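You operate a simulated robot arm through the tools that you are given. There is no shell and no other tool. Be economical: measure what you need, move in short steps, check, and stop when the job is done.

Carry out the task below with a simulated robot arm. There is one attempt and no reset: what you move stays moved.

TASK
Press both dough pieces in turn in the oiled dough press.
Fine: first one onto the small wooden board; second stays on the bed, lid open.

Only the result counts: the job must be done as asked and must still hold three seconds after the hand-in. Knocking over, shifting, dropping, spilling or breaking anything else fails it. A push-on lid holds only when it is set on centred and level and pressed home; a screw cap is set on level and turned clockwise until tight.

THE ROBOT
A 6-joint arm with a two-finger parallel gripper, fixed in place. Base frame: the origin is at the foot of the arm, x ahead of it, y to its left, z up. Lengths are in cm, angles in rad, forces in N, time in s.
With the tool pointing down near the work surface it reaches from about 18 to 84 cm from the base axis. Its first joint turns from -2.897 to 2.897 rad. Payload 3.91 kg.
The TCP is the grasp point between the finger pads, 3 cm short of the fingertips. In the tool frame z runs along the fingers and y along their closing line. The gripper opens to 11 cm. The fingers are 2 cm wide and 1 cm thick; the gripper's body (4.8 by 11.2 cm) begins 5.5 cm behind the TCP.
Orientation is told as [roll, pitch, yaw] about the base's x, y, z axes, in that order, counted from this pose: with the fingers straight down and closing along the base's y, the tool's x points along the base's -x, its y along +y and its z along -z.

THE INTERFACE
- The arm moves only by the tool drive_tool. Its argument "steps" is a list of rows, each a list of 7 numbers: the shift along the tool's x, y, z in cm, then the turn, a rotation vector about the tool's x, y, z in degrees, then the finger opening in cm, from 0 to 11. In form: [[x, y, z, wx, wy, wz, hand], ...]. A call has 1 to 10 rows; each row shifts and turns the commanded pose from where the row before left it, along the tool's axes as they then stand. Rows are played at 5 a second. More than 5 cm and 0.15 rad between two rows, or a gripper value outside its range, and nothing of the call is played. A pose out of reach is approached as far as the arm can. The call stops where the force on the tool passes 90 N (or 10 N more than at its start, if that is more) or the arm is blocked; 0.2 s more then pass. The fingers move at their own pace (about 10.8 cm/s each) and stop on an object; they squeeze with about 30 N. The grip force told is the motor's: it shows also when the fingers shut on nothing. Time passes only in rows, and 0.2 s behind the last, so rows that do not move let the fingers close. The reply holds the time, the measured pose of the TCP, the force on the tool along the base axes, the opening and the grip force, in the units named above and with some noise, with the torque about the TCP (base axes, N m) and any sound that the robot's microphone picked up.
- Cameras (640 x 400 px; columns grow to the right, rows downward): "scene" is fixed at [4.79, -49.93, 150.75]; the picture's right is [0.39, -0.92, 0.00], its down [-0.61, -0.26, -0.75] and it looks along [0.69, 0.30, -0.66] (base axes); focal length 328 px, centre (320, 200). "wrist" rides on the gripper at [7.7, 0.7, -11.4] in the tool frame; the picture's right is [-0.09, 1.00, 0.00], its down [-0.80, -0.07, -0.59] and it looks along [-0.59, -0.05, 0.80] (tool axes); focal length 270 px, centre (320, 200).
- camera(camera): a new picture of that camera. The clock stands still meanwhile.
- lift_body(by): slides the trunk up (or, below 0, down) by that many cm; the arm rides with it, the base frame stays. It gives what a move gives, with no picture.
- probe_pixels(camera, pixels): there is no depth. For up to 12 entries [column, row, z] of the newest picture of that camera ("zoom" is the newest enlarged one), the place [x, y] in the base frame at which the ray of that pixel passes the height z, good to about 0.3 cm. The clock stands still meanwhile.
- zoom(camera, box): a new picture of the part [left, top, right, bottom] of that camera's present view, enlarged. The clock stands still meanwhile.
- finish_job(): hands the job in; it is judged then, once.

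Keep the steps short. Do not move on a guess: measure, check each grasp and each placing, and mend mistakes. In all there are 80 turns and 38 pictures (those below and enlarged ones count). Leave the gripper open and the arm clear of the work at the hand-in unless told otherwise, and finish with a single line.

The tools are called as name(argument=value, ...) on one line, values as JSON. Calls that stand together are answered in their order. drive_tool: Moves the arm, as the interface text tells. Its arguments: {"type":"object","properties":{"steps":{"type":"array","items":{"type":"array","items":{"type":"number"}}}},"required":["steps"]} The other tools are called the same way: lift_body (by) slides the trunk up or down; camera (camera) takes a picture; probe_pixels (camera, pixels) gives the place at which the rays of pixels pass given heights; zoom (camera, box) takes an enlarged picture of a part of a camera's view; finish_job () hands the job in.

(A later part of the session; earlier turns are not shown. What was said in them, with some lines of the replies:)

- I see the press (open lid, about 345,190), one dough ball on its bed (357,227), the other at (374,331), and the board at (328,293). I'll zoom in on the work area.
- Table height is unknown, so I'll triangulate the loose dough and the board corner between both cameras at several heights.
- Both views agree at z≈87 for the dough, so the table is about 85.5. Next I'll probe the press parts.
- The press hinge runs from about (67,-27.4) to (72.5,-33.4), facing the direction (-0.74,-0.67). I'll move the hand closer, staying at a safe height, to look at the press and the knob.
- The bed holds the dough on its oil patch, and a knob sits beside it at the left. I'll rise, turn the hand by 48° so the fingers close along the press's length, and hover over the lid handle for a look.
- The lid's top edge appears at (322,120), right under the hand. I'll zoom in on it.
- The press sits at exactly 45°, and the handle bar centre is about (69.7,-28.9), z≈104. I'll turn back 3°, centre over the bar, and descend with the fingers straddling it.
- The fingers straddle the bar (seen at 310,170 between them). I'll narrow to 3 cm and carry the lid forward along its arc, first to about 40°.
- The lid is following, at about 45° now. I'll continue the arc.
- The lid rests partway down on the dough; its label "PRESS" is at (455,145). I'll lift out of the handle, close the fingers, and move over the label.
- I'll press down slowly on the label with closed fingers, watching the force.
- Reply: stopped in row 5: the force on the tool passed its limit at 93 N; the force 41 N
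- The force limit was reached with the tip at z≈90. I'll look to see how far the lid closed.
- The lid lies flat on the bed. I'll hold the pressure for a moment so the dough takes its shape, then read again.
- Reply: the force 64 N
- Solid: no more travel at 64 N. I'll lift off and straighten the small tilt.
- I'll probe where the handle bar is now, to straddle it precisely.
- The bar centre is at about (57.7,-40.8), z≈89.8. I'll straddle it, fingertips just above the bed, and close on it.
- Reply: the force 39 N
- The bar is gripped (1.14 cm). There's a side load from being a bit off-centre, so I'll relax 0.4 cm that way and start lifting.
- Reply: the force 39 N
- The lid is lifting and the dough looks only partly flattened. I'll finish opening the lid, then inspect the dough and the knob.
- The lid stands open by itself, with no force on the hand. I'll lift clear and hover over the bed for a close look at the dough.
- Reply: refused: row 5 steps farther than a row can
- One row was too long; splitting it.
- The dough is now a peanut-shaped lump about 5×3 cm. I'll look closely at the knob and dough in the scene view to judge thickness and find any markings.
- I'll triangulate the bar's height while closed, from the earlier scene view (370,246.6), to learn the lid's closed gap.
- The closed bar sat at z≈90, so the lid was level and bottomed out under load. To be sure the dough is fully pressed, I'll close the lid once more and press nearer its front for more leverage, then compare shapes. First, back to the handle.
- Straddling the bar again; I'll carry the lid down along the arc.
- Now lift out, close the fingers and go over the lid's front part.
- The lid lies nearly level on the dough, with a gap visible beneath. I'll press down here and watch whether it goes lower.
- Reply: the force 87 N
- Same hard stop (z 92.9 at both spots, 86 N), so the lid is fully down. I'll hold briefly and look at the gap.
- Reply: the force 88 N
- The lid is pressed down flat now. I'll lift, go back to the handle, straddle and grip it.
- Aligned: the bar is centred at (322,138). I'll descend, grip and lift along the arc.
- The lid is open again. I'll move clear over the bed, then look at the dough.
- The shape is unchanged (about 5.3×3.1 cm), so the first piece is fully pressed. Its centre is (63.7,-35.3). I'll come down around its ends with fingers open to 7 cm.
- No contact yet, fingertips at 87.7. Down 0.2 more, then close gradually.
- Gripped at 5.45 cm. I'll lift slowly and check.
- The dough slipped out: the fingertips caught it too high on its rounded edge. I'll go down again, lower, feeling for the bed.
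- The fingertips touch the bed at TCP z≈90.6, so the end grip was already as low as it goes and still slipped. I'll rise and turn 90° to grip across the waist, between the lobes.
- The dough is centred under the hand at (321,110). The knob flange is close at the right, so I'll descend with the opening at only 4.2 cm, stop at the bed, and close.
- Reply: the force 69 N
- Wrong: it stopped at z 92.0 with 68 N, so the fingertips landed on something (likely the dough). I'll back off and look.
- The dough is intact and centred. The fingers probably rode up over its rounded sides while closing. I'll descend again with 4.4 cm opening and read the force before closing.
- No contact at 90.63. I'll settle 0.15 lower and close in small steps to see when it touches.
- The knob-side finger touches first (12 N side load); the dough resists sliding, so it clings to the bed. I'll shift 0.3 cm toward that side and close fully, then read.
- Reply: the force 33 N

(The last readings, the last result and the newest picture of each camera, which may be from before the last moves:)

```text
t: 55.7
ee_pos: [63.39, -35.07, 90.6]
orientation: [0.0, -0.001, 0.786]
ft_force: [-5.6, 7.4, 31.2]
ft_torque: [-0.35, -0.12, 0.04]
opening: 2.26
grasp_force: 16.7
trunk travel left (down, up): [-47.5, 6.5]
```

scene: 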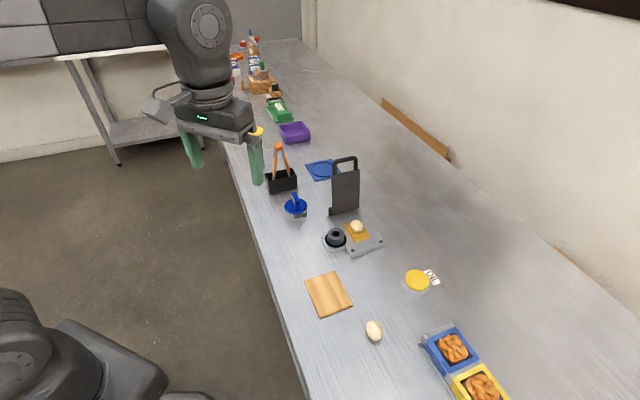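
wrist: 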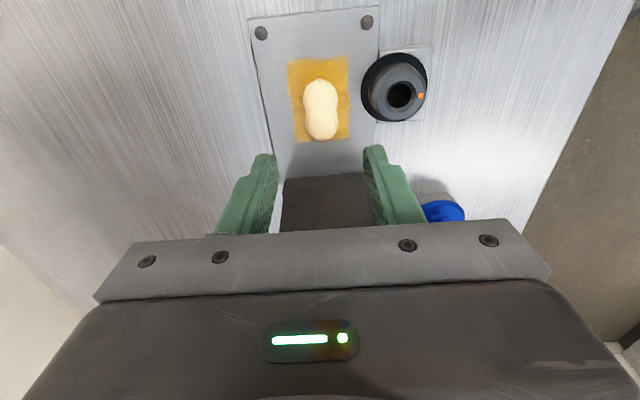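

Fingers are at 2.26 cm around the waist with z unchanged. I'll close fully and lift very slowly.

drive_tool(steps=[[0, 0, 0, 0, 0, 0, 1.8], [0, 0, -0.1, 0, 0, 0, 1.8], [0, 0, -0.15, 0, 0, 0, 1.8], [0, 0, -0.2, 0, 0, 0, 1.8], [0, 0, -0.2, 0, 0, 0, 1.8], [0, 0, -0.2, 0, 0, 0, 1.8]])

zoom(camera="scene", box=[316, 200, 396, 260])

```text
t: 57.1
ee_pos: [63.35, -35.06, 91.49]
orientation: [-0.004, -0.001, 0.786]
ft_force: [8.5, -7.8, 29.7]
ft_torque: [-0.64, -0.47, 0.08]
opening: 2.74
grasp_force: 29.7
trunk travel left (down, up): [-47.5, 6.5]
```

```text
6.67 times, centred on (356, 230) of scene
```

zoom: 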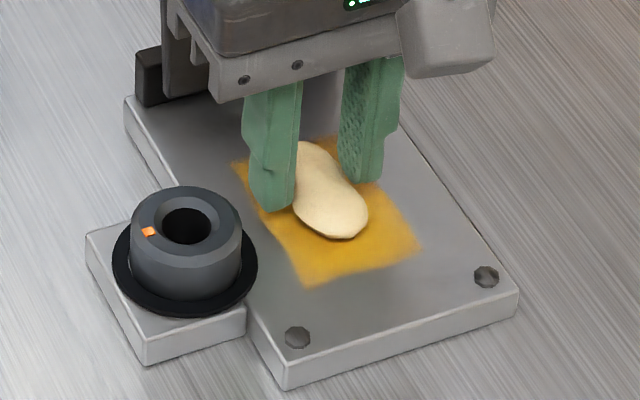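

The fingers hold the waist at 2.74 cm with 30 N. I'll keep lifting slowly and see whether the dough comes along.

drive_tool(steps=[[0, 0, -0.3, 0, 0, 0, 0], [0, 0, -0.3, 0, 0, 0, 0], [0, 0, -0.4, 0, 0, 0, 0], [0, 0, -0.5, 0, 0, 0, 0], [0, 0, 0, 0, 0, 0, 0]])

```text
t: 58.3
ee_pos: [63.63, -35.11, 92.95]
orientation: [-0.003, -0.001, 0.785]
ft_force: [-0.5, 2.3, 11.5]
ft_torque: [0.01, 0.04, -0.02]
opening: 1.14
grasp_force: 30.2
trunk travel left (down, up): [-47.5, 6.5]
```

The fingers are now pinching something at tip height 90, so I need to see the dough.

zoom(camera="scene", box=[316, 200, 396, 260])

```text
6.67 times, centred on (356, 230) of scene
```

zoom: 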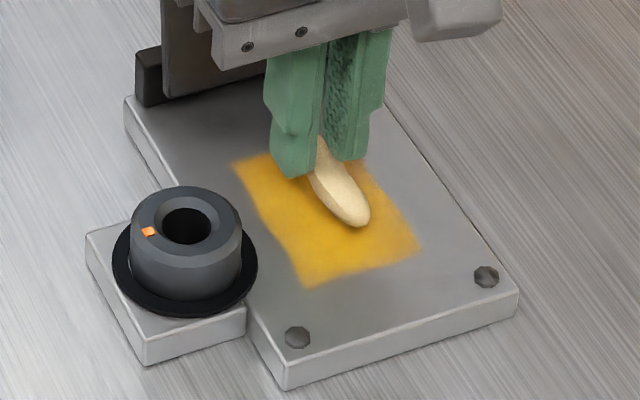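

The piece has turned on its side and now sits between the pads by its flat faces (1.14 cm thick), a firm hold. I'll lift it and check.

drive_tool(steps=[[0, 0, -0.5, 0, 0, 0, 0], [0, 0, -1, 0, 0, 0, 0], [0, 0, -1.5, 0, 0, 0, 0], [0, 0, -2, 0, 0, 0, 0], [0, 0, -3, 0, 0, 0, 0], [0, 0, -3, 0, 0, 0, 0], [0, 0, 0, 0, 0, 0, 0]])

```text
t: 59.9
ee_pos: [63.61, -35.36, 104.11]
orientation: [0.0, 0.0, 0.785]
ft_force: [0.0, -0.9, -0.3]
ft_torque: [0.01, 0.0, 0.04]
opening: 0.0
grasp_force: 29.9
trunk travel left (down, up): [-47.5, 6.5]
```

It slipped out (opening 0). I'll look with the wrist camera.

camera(camera="wrist")

```text
4 pictures are left
```

wrist: 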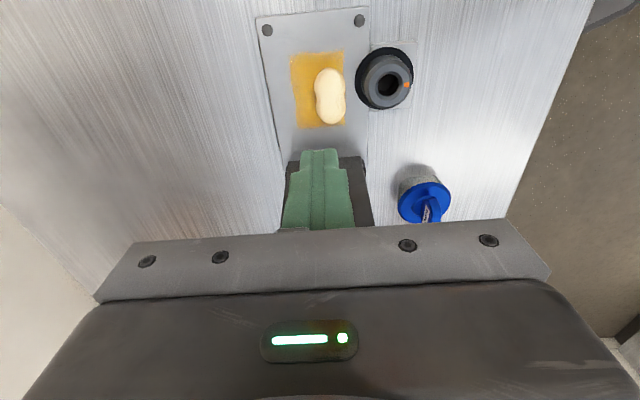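

The piece lies flat on the bed again, about 1 cm nearer the knob. I'll probe its place.

probe_pixels(camera="wrist", pixels=[[330, 96, 88], [324, 70, 88], [334, 124, 88], [316, 95, 88], [345, 95, 88], [355, 80, 88.5]])

```text
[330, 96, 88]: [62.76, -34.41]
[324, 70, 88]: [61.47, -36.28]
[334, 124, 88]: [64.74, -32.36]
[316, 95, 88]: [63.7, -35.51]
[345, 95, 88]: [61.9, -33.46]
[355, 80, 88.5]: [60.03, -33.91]
```

The flat grip keeps slipping because of the rounded tips, so I'll change plan. I'll push the piece along the bed until its front half overhangs the front edge, then grip it there with the fingers reaching lower than the bed. First I'll go behind its rear end with a 1.5 cm finger gap and the hand tilted 20° away from the lid.

drive_tool(steps=[[-3.47, 1.27, 0, 0, 0, 0, 1.5], [0, 0, 0, 0, -6.7, 0, 1.5], [0, 0, 0, 0, -6.7, 0, 1.5], [0, 0, 0, 0, -6.6, 0, 1.5], [1.37, 0, 3.76, 0, 0, 0, 1.5], [1.37, 0, 3.76, 0, 0, 0, 1.5], [0.86, 0, 2.35, 0, 0, 0, 1.5], [0, 0, 0, 0, 0, 0, 1.5]])

```text
t: 61.7
ee_pos: [64.69, -32.09, 93.19]
orientation: [0.001, -0.35, 0.788]
ft_force: [0.7, 0.3, 0.5]
ft_torque: [-0.02, 0.03, -0.01]
opening: 1.47
grasp_force: 0.1
trunk travel left (down, up): [-47.5, 6.5]
```

Now the last 2.2 cm down, with a small correction, just behind the dough's end.

drive_tool(steps=[[-0.47, -0.25, 0.17, 0, 0, 0, 1.5], [0.44, 0, 1.22, 0, 0, 0, 1.5], [0.22, 0, 0.61, 0, 0, 0, 1.5], [0.07, 0, 0.19, 0, 0, 0, 1.5], [0, 0, 0, 0, 0, 0, 1.5]])

```text
t: 62.9
ee_pos: [65.51, -31.54, 91.08]
orientation: [0.0, -0.349, 0.788]
ft_force: [0.4, -0.1, -1.2]
ft_torque: [-0.02, 0.03, 0.02]
opening: 1.53
grasp_force: 0.0
trunk travel left (down, up): [-47.5, 6.5]
```

Free of contact behind the dough. I'll push it slowly toward the front edge, about 6.5 cm.

drive_tool(steps=[[0.66, 0, -0.24, 0, 0, 0, 1.5], [0.66, 0, -0.24, 0, 0, 0, 1.5], [0.66, 0, -0.24, 0, 0, 0, 1.5], [0.66, 0, -0.24, 0, 0, 0, 1.5], [0.66, 0, -0.24, 0, 0, 0, 1.5], [0.66, 0, -0.24, 0, 0, 0, 1.5], [0.66, 0, -0.24, 0, 0, 0, 1.5], [0.66, 0, -0.24, 0, 0, 0, 1.5], [0.66, 0, -0.24, 0, 0, 0, 1.5]])

camera(camera="wrist")

```text
t: 64.9
ee_pos: [61.07, -35.91, 90.97]
orientation: [0.002, -0.349, 0.784]
ft_force: [-0.3, 0.6, 0.0]
ft_torque: [0.03, 0.0, 0.03]
opening: 1.49
grasp_force: 0.1
trunk travel left (down, up): [-47.5, 6.5]
```

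```text
3 pictures are left
```

wrist: 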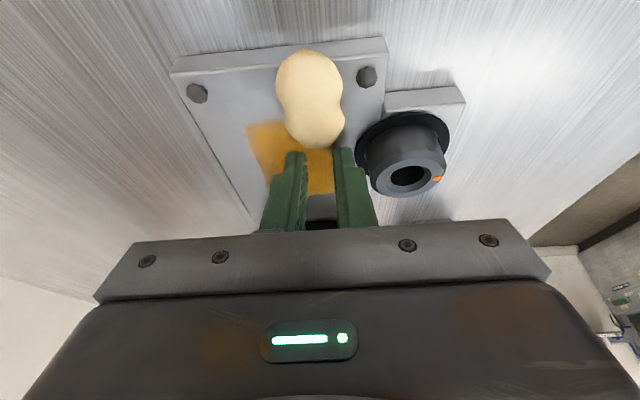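

The push works: the dough's front end (307,48) is just at the bed's front edge. I'll probe its position.

probe_pixels(camera="wrist", pixels=[[307, 48, 88.1], [318, 148, 88.1], [277, 82, 88.1], [343, 82, 88.1], [312, 98, 88.5], [285, 120, 88.1], [345, 118, 88.1], [171, 68, 87.6], [385, 38, 87.6]])

```text
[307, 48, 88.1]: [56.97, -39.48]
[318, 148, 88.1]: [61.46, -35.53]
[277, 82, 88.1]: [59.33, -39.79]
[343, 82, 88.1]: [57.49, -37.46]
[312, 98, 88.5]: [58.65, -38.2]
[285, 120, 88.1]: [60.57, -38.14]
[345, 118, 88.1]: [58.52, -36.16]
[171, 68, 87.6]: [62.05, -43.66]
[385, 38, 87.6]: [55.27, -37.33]
```

The front edge is at along ≈ -0.3 and the dough's centre about 2.3 behind it. I'll push 1.9 cm more, so the centre of mass stays just on the bed, then back off, rise and straighten.

drive_tool(steps=[[0.6, 0, -0.216, 0, 0, 0, 1.5], [0.6, 0, -0.216, 0, 0, 0, 1.5], [0.6, 0, -0.216, 0, 0, 0, 1.5], [0, 0, 0, 0, 0, 0, 1.5], [-0.94, 0, 0.342, 0, 0, 0, 1.5], [-1.37, 0, -3.76, 0, 0, 0, 1.5], [-1.37, 0, -3.76, 0, 0, 0, 1.5], [0, 0, 0, 0, 6.7, 0, 4.5], [0, 0, 0, 0, 6.7, 0, 4.5], [0, 0, 0, 0, 6.6, 0, 4.5]])

```text
t: 67.1
ee_pos: [60.31, -36.63, 99.3]
orientation: [0.0, 0.0, 0.786]
ft_force: [0.4, 0.8, 0.0]
ft_torque: [-0.01, -0.03, -0.02]
opening: 4.51
grasp_force: 0.1
trunk travel left (down, up): [-47.5, 6.5]
```

Now forward 5.1 cm to in front of the bed edge, then down beside the overhanging lobe with a 5 cm opening.

drive_tool(steps=[[2.55, 0.1, 0, 0, 0, 0, 5], [2.55, 0, 0, 0, 0, 0, 5], [0, 0, 4, 0, 0, 0, 5], [0, 0, 3, 0, 0, 0, 5], [0, 0, 1.5, 0, 0, 0, 5], [0, 0, 1.1, 0, 0, 0, 5], [0, 0, 0, 0, 0, 0, 5]])

```text
t: 68.7
ee_pos: [56.75, -40.18, 89.5]
orientation: [0.0, 0.0, 0.786]
ft_force: [0.1, -0.4, 0.3]
ft_torque: [0.0, 0.03, -0.01]
opening: 5.0
grasp_force: 0.1
trunk travel left (down, up): [-47.5, 6.5]
```

No contact on the way down. I'll close gently.

drive_tool(steps=[[0, 0, 0, 0, 0, 0, 3.6], [0, 0, 0, 0, 0, 0, 3.0], [0, 0, 0, 0, 0, 0, 2.6], [0, 0, 0, 0, 0, 0, 2.3], [0, 0, 0, 0, 0, 0, 2.3]])

```text
t: 69.9
ee_pos: [56.72, -40.06, 89.6]
orientation: [0.001, -0.001, 0.785]
ft_force: [-0.3, 0.0, -0.3]
ft_torque: [0.0, -0.02, -0.04]
opening: 2.93
grasp_force: 30.2
trunk travel left (down, up): [-47.5, 6.5]
```

Held at 2.93 cm with 30 N and no stray forces. Lifting slowly.

drive_tool(steps=[[0, 0, -0.3, 0, 0, 0, 2.0], [0, 0, -0.5, 0, 0, 0, 2.0], [0, 0, -1, 0, 0, 0, 2.0], [0, 0, -1.5, 0, 0, 0, 2.0], [0, 0, -2, 0, 0, 0, 2.0], [0, 0, -2, 0, 0, 0, 2.0], [0, 0, 0, 0, 0, 0, 2.0]])

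```text
t: 71.5
ee_pos: [56.83, -40.34, 96.66]
orientation: [-0.001, -0.001, 0.786]
ft_force: [-0.4, -0.2, -0.1]
ft_torque: [-0.01, 0.0, 0.0]
opening: 2.93
grasp_force: 30.0
trunk travel left (down, up): [-47.5, 6.5]
```

Still held at 2.93 cm. I'll probe the board corners from the scene view.

probe_pixels(camera="scene", pixels=[[304.4, 280.8, 86.3], [334.3, 270.4, 86.3], [353.1, 305, 86.3], [320.3, 317, 86.3], [374, 331, 87], [366, 331, 87], [382.5, 331, 87]])

```text
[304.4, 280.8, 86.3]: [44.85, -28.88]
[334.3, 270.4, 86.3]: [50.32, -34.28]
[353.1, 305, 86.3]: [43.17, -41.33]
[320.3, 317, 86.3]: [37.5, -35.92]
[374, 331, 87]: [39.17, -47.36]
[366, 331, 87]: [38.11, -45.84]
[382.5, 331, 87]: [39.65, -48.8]
```

The board is centred at (43.96,-35.1), aligned at 45°, top about 86.3. I'll carry the piece there, tilt 15° so its free end leads down, and stop just above.

drive_tool(steps=[[1.73, 3.19, 0, 0, 0, 0, 2.0], [1.73, 3.19, 0, 0, 0, 0, 2.0], [1.73, 3.19, 0, 0, 0, 0, 2.0], [1.73, 3.19, 0, 0, 0, 0, 2.0], [0, 0, 0, 0, 7.5, 0, 2.0], [0, 0, 0, 0, 7.5, 0, 2.0], [-0.65, 0, 2.41, 0, 0, 0, 2.0], [-0.65, 0, 2.41, 0, 0, 0, 2.0], [-0.26, 0, 0.96, 0, 0, 0, 2.0], [0, 0, 0, 0, 0, 0, 2.0]])

camera(camera="wrist")

```text
t: 73.7
ee_pos: [42.75, -35.92, 90.57]
orientation: [0.0, 0.261, 0.786]
ft_force: [0.0, -0.3, -0.7]
ft_torque: [0.0, -0.05, 0.03]
opening: 2.95
grasp_force: 30.1
trunk travel left (down, up): [-47.5, 6.5]
```

```text
2 pictures are left
```

wrist: 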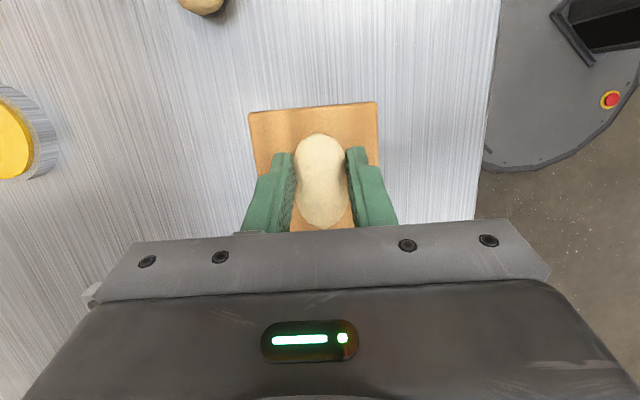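

Centred over the board. I'll feel downward in small steps.

drive_tool(steps=[[-0.13, 0, 0.48, 0, 0, 0, 2.0], [-0.065, 0, 0.24, 0, 0, 0, 2.0], [-0.04, 0, 0.14, 0, 0, 0, 2.0], [0, 0, 0, 0, 0, 0, 2.0]])

```text
t: 74.7
ee_pos: [42.77, -35.99, 90.0]
orientation: [0.0, 0.263, 0.786]
ft_force: [-0.4, 0.2, 12.2]
ft_torque: [0.15, 0.16, -0.16]
opening: 2.95
grasp_force: 30.8
trunk travel left (down, up): [-47.5, 6.5]
```

Contact (12 N) at z 90.0. I'll relieve it, open slowly, and rise straight up.

drive_tool(steps=[[0.08, 0, -0.3, 0, 0, 0, 2.0], [0, 0, 0, 0, 0, 0, 3.2], [0, 0, 0, 0, 0, 0, 3.8], [0, 0, 0, 0, 0, 0, 4.4], [0, 0, 0, 0, 0, 0, 4.4], [0.26, 0, -0.97, 0, 0, 0, 4.4], [0.78, 0, -2.9, 0, 0, 0, 4.4], [0.78, 0, -2.9, 0, 0, 0, 4.4], [0, 0, 0, 0, -7.5, 0, 4.4], [0, 0, 0, 0, -7.5, 0, 4.4]])

drive_tool(steps=[[0, 0, -2, 0, 0, 0, 6], [0, 0, 0, 0, 0, 0, 6]])

camera(camera="wrist")

```text
t: 76.9
ee_pos: [42.87, -36.13, 97.23]
orientation: [0.001, 0.0, 0.786]
ft_force: [0.7, -1.0, -0.3]
ft_torque: [0.0, -0.01, 0.0]
opening: 4.4
grasp_force: 0.0
trunk travel left (down, up): [-47.5, 6.5]
```

```text
t: 77.5
ee_pos: [42.7, -36.0, 99.11]
orientation: [0.001, 0.0, 0.784]
ft_force: [0.2, 0.0, -0.4]
ft_torque: [0.0, 0.0, -0.02]
opening: 5.97
grasp_force: 0.0
trunk travel left (down, up): [-47.5, 6.5]
```

```text
1 pictures are left
```

wrist: 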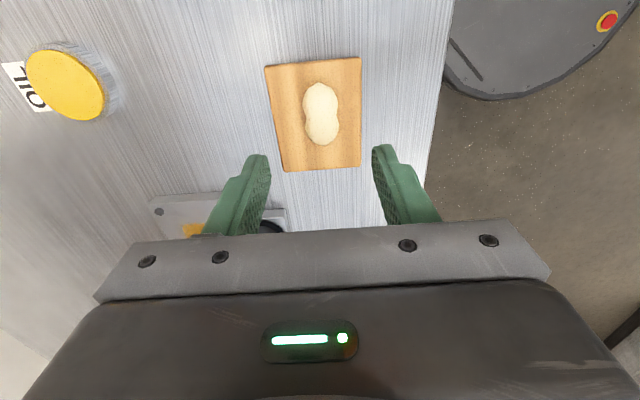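

The first pressed piece lies flat in the middle of the board. Next is the second dough at (38.9,-47.3): I'll go over it, descend with an open hand to just above the table, and check forces.

drive_tool(steps=[[3.56, -1.77, 0, 0, 0, 0, 7], [3.56, -1.77, 0, 0, 0, 0, 7], [3.56, -1.77, 0, 0, 0, 0, 7], [0, 0, 3, 0, 0, 0, 7], [0, 0, 3, 0, 0, 0, 7], [0, 0, 2, 0, 0, 0, 7], [0, 0, 1, 0, 0, 0, 7], [0, 0, 0.8, 0, 0, 0, 7], [0, 0, 0, 0, 0, 0, 7]])

```text
t: 79.5
ee_pos: [38.91, -47.38, 89.43]
orientation: [-0.003, -0.001, 0.786]
ft_force: [0.0, 0.2, 0.3]
ft_torque: [0.0, 0.03, -0.01]
opening: 7.0
grasp_force: 0.1
trunk travel left (down, up): [-47.5, 6.5]
```

No contact. Closing gently, watching for side load.

drive_tool(steps=[[0, 0, 0, 0, 0, 0, 5], [0, 0, 0, 0, 0, 0, 4.2], [0, 0, 0, 0, 0, 0, 3.6], [0, 0, 0, 0, 0, 0, 3.0], [0, 0, 0, 0, 0, 0, 2.8], [0, 0, 0, 0, 0, 0, 2.8]])

```text
t: 80.9
ee_pos: [38.96, -47.56, 89.39]
orientation: [-0.001, -0.001, 0.785]
ft_force: [0.0, -1.1, -0.1]
ft_torque: [-0.02, -0.01, -0.04]
opening: 2.79
grasp_force: 7.1
trunk travel left (down, up): [-47.5, 6.5]
```

drive_tool(steps=[[0, 0, 0, 0, 0, 0, 2.5], [0, 0, 0, 0, 0, 0, 2.2], [0, 0, 0, 0, 0, 0, 2.2]])

```text
t: 81.7
ee_pos: [39.02, -47.37, 89.34]
orientation: [0.001, 0.0, 0.786]
ft_force: [0.1, -1.0, 0.4]
ft_torque: [-0.01, 0.03, -0.03]
opening: 2.93
grasp_force: 29.9
trunk travel left (down, up): [-47.5, 6.5]
```

The second dough is held at 2.93 cm with 30 N. Lift and carry to above the bed.

drive_tool(steps=[[0, 0, -2, 0, 0, 0, 2.2], [0, 0, -4, 0, 0, 0, 2.2], [0, 0, -4, 0, 0, 0, 2.2], [-4.34, -1.46, 0, 0, 0, 0, 2.2], [-4.34, -1.46, 0, 0, 0, 0, 2.2], [-4.34, -1.46, 0, 0, 0, 0, 2.2], [-4.34, -1.46, 0, 0, 0, 0, 2.2], [-4.34, -1.46, 0, 0, 0, 0, 2.2], [-4.34, -1.46, 0, 0, 0, 0, 2.2], [0, 0, 0, 0, 0, 0, 2.2]])

```text
t: 83.9
ee_pos: [63.67, -35.33, 99.47]
orientation: [0.0, 0.0, 0.786]
ft_force: [0.3, 0.8, -0.1]
ft_torque: [-0.01, -0.04, -0.01]
opening: 2.97
grasp_force: 29.6
trunk travel left (down, up): [-47.5, 6.5]
```

Still held. I'll lower it toward the bed, feeling for contact near z≈91.2.

drive_tool(steps=[[0, 0, 4, 0, 0, 0, 2.2], [0, 0, 3, 0, 0, 0, 2.2], [0, 0, 0.7, 0, 0, 0, 2.2], [0, 0, 0.3, 0, 0, 0, 2.2], [0, 0, 0.2, 0, 0, 0, 2.2], [0, 0, 0, 0, 0, 0, 2.2]])

```text
t: 85.3
ee_pos: [63.63, -35.13, 91.23]
orientation: [-0.001, -0.001, 0.786]
ft_force: [-0.1, 0.4, 0.4]
ft_torque: [-0.01, 0.01, -0.01]
opening: 2.94
grasp_force: 29.8
trunk travel left (down, up): [-47.5, 6.5]
```

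drive_tool(steps=[[0, 0, 0.15, 0, 0, 0, 2.2], [0, 0, 0.15, 0, 0, 0, 2.2], [0, 0, 0, 0, 0, 0, 2.2]])

```text
t: 86.1
ee_pos: [63.64, -35.07, 90.94]
orientation: [0.001, 0.0, 0.785]
ft_force: [-1.3, 0.8, 3.0]
ft_torque: [0.01, 0.06, 0.02]
opening: 2.96
grasp_force: 30.0
trunk travel left (down, up): [-47.5, 6.5]
```

Light contact (3 N): it rests on the bed. I'll open, rise straight up, and start turning back 90° for the handle.

drive_tool(steps=[[0, 0, 0, 0, 0, 0, 3.4], [0, 0, 0, 0, 0, 0, 4.4], [0, 0, 0, 0, 0, 0, 4.4], [0, 0, -1.5, 0, 0, 0, 4.4], [0, 0, -4, 0, 0, 0, 4.4], [0, 0, -4.5, 0, 0, 0, 4.4], [0, 0, -4, 0, 0, 8, 4.4], [0, 0, -4, 0, 0, 8, 6], [0, 0, -4, 0, 0, 8, 6], [0, 0, 0, 0, 0, 8, 6]])

drive_tool(steps=[[0, 0, 0, 0, 0, 8, 6], [0, 0, 0, 0, 0, 8, 6], [0, 0, 0, 0, 0, 8, 6], [0, 0, 0, 0, 0, 8, 6], [0, 0, 0, 0, 0, 8, 6], [0, 0, 0, 0, 0, 8, 6], [0, 0, 0, 0, 0, 8, 6], [0, 0, 0, 0, 0, 2, 6], [0, 0, 0, 0, 0, 0, 6]])

```text
t: 88.3
ee_pos: [63.52, -35.35, 113.09]
orientation: [0.0, 0.0, 0.226]
ft_force: [0.4, -0.1, 0.1]
ft_torque: [-0.01, 0.02, 0.04]
opening: 5.99
grasp_force: 0.1
trunk travel left (down, up): [-47.5, 6.5]
```

```text
t: 90.3
ee_pos: [63.46, -35.2, 112.96]
orientation: [0.001, -0.001, -0.786]
ft_force: [-0.1, 0.0, -0.6]
ft_torque: [0.02, -0.01, -0.04]
opening: 5.99
grasp_force: 0.1
trunk travel left (down, up): [-47.5, 6.5]
```

Now over to the handle bar, same spot as before, down to z 104.9, narrowing to 3 cm.

drive_tool(steps=[[0.2, 4.35, 0, 0, 0, 0, 6], [0, 4.35, 0, 0, 0, 0, 6], [0, 0, 3, 0, 0, 0, 6], [0, 0, 3, 0, 0, 0, 6], [0, 0, 2.1, 0, 0, 0, 6], [0, 0, 0, 0, 0, 0, 3], [0, 0, 0, 0, 0, 0, 3]])

```text
t: 91.9
ee_pos: [69.66, -28.81, 105.26]
orientation: [0.0, 0.0, -0.786]
ft_force: [0.6, 0.7, -0.1]
ft_torque: [0.01, 0.0, -0.02]
opening: 3.02
grasp_force: 0.1
trunk travel left (down, up): [-47.5, 6.5]
```

Bar straddled. Carrying the lid down along the arc until it rests on the dough.

drive_tool(steps=[[0, -2.75, 0.25, 0, 0, 0, 3], [0, -2.69, 0.41, 0, 0, 0, 3], [0, -2.57, 0.86, 0, 0, 0, 3], [0, -2.36, 1.3, 0, 0, 0, 3], [0, -2.09, 1.69, 0, 0, 0, 3], [0, -1.74, 2.02, 0, 0, 0, 3], [0, -1.34, 2.29, 0, 0, 0, 3], [0, -0.7, 1.5, 0, 0, 0, 3], [0, 0, 0, 0, 0, 0, 3]])

```text
t: 93.9
ee_pos: [58.04, -40.18, 94.26]
orientation: [0.0, 0.0, -0.787]
ft_force: [-0.5, 1.1, 1.4]
ft_torque: [-0.02, -0.04, 0.01]
opening: 3.04
grasp_force: 0.0
trunk travel left (down, up): [-47.5, 6.5]
```

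Lift out, close the fingers, move over the label and come down toward the lid.

drive_tool(steps=[[0, 0, -3, 0, 0, 0, 3], [0, 0, -3, 0, 0, 0, 3], [0, 3, 0, 0, 0, 0, 0], [0, 3.1, 0, 0, 0, 0, 0], [0, 0, 2.5, 0, 0, 0, 0], [0, 0, 1, 0, 0, 0, 0], [0, 0, 1, 0, 0, 0, 0], [0, 0, 1, 0, 0, 0, 0], [0, 0, 0.7, 0, 0, 0, 0], [0, 0, 0.7, 0, 0, 0, 0]])

```text
t: 96.1
ee_pos: [62.32, -36.05, 93.68]
orientation: [0.0, -0.001, -0.785]
ft_force: [0.3, 0.2, -0.5]
ft_torque: [-0.01, 0.01, 0.02]
opening: 0.01
grasp_force: 30.0
trunk travel left (down, up): [-47.5, 6.5]
```

No force yet at 93.7. Continuing down in small steps.

drive_tool(steps=[[0, 0, 0.4, 0, 0, 0, 0], [0, 0, 0.3, 0, 0, 0, 0], [0, 0, 0.3, 0, 0, 0, 0], [0, 0, 0.2, 0, 0, 0, 0], [0, 0, 0.2, 0, 0, 0, 0], [0, 0, 0.2, 0, 0, 0, 0], [0, 0, 0.2, 0, 0, 0, 0], [0, 0, 0.2, 0, 0, 0, 0]])

```text
t: 97.9
ee_pos: [62.2, -35.98, 92.83]
orientation: [0.004, -0.02, -0.786]
ft_force: [-0.7, 0.9, 72.0]
ft_torque: [0.51, 0.44, -0.31]
opening: 0.0
grasp_force: 29.8
trunk travel left (down, up): [-47.5, 6.5]
```

Same full stop (92.8 at 72 N). I'll hold a moment, lift, and go back over the handle bar.

drive_tool(steps=[[0, 0, 0, 0, 0, 0, 0], [0, 0, 0, 0, 0, 0, 0], [0, 0, 0, 0, 0, 0, 0], [0, 0, 0, 0, 0, 0, 0], [0, 0, -4, 0, 0, 0, 0], [0, 0, -4, 0, 0, 0, 0], [-0.3, -3.5, 0, 0, 0, 0, 3], [0, -3.45, 0, 0, 0, 0, 3], [0, 0, 4, 0, 0, 0, 3], [0, 0, 0, 0, 0, 0, 3]])

```text
t: 100.1
ee_pos: [57.46, -40.97, 95.98]
orientation: [-0.001, 0.0, -0.786]
ft_force: [0.6, 0.5, 0.5]
ft_torque: [0.02, 0.03, 0.0]
opening: 2.99
grasp_force: 0.0
trunk travel left (down, up): [-47.5, 6.5]
5 turns are left
```

Aligned as before. Descend, grip, lift the lid along the arc, and push it fully open.

drive_tool(steps=[[0, 0, 3, 0, 0, 0, 3], [0, 0, 1.85, 0, 0, 0, 3], [0, 0, 0, 0, 0, 0, 0], [0, 0, 0, 0, 0, 0, 0], [0, 0.1, -1.35, 0, 0, 0, 0], [0, 0.35, -1.36, 0, 0, 0, 0], [0, 0.91, -2.59, 0, 0, 0, 0], [0, 1.2, -2.39, 0, 0, 0, 0], [0, 1.7, -2.12, 0, 0, 0, 0], [0, 2.0, -1.79, 0, 0, 0, 0]])

drive_tool(steps=[[0, 2.36, -1.4, 0, 0, 0, 0], [0, 2.57, -0.96, 0, 0, 0, 0], [0, 0, 0, 0, 0, 0, 2.5], [0, 2.69, -0.51, 0, 0, 0, 2.5], [0, 2.75, 0, 0, 0, 0, 2.5], [0, 1.3, 0, 0, 0, 0, 2.5], [0, 0, 0, 0, 0, 0, 2.5]])

```text
t: 102.3
ee_pos: [62.03, -36.66, 103.04]
orientation: [0.002, -0.01, -0.786]
ft_force: [-18.8, -2.8, 22.9]
ft_torque: [-0.65, -0.37, -0.02]
opening: 1.17
grasp_force: 45.1
trunk travel left (down, up): [-47.5, 6.5]
```

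```text
t: 103.9
ee_pos: [70.45, -28.55, 105.26]
orientation: [0.0, 0.001, -0.787]
ft_force: [-0.1, 0.2, -0.9]
ft_torque: [0.01, 0.0, 0.06]
opening: 2.5
grasp_force: 0.0
trunk travel left (down, up): [-47.5, 6.5]
4 turns are left
```

The lid is fully open with no force. I'll lift straight up, retreat toward the robot well above everything, and take the last picture.

drive_tool(steps=[[0, 0, -3, 0, 0, 0, 2.5], [0, 0, -3, 0, 0, 0, 2.5], [0, 0, -3, 0, 0, 0, 4], [0, -4, -1, 0, 0, 0, 8], [0, -4, 0, 0, 0, 0, 11], [4, -2.5, 0, 0, 0, 0, 11], [4, -2.5, 0, 0, 0, 0, 11], [4, -2.5, 0, 0, 0, 0, 11], [4, -2.5, 0, 0, 0, 0, 11], [0, 0, 0, 0, 0, 0, 11]])

zoom(camera="scene", box=[260, 140, 440, 340])

```text
t: 106.1
ee_pos: [46.48, -29.7, 115.18]
orientation: [0.0, 0.0, -0.785]
ft_force: [0.7, -0.8, -0.1]
ft_torque: [0.03, -0.04, 0.02]
opening: 11.01
grasp_force: 0.0
trunk travel left (down, up): [-47.5, 6.5]
```

```text
2.00 times, centred on (350, 240) of scene
3 turns are left
```

zoom: 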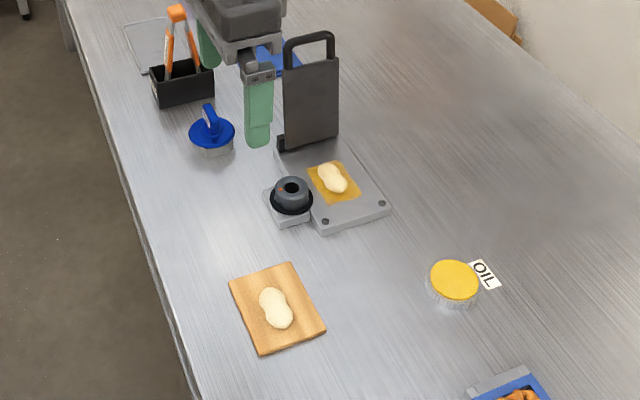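

The final view shows the first pressed piece flat on the board, the second pressed piece on the bed, the lid open, and the hand open and clear. Handing in.

finish_job()

```text
The job is handed in.
```

Both dough pieces are pressed: the first lies flat on the small wooden board, and the second is on the press bed with the lid open.
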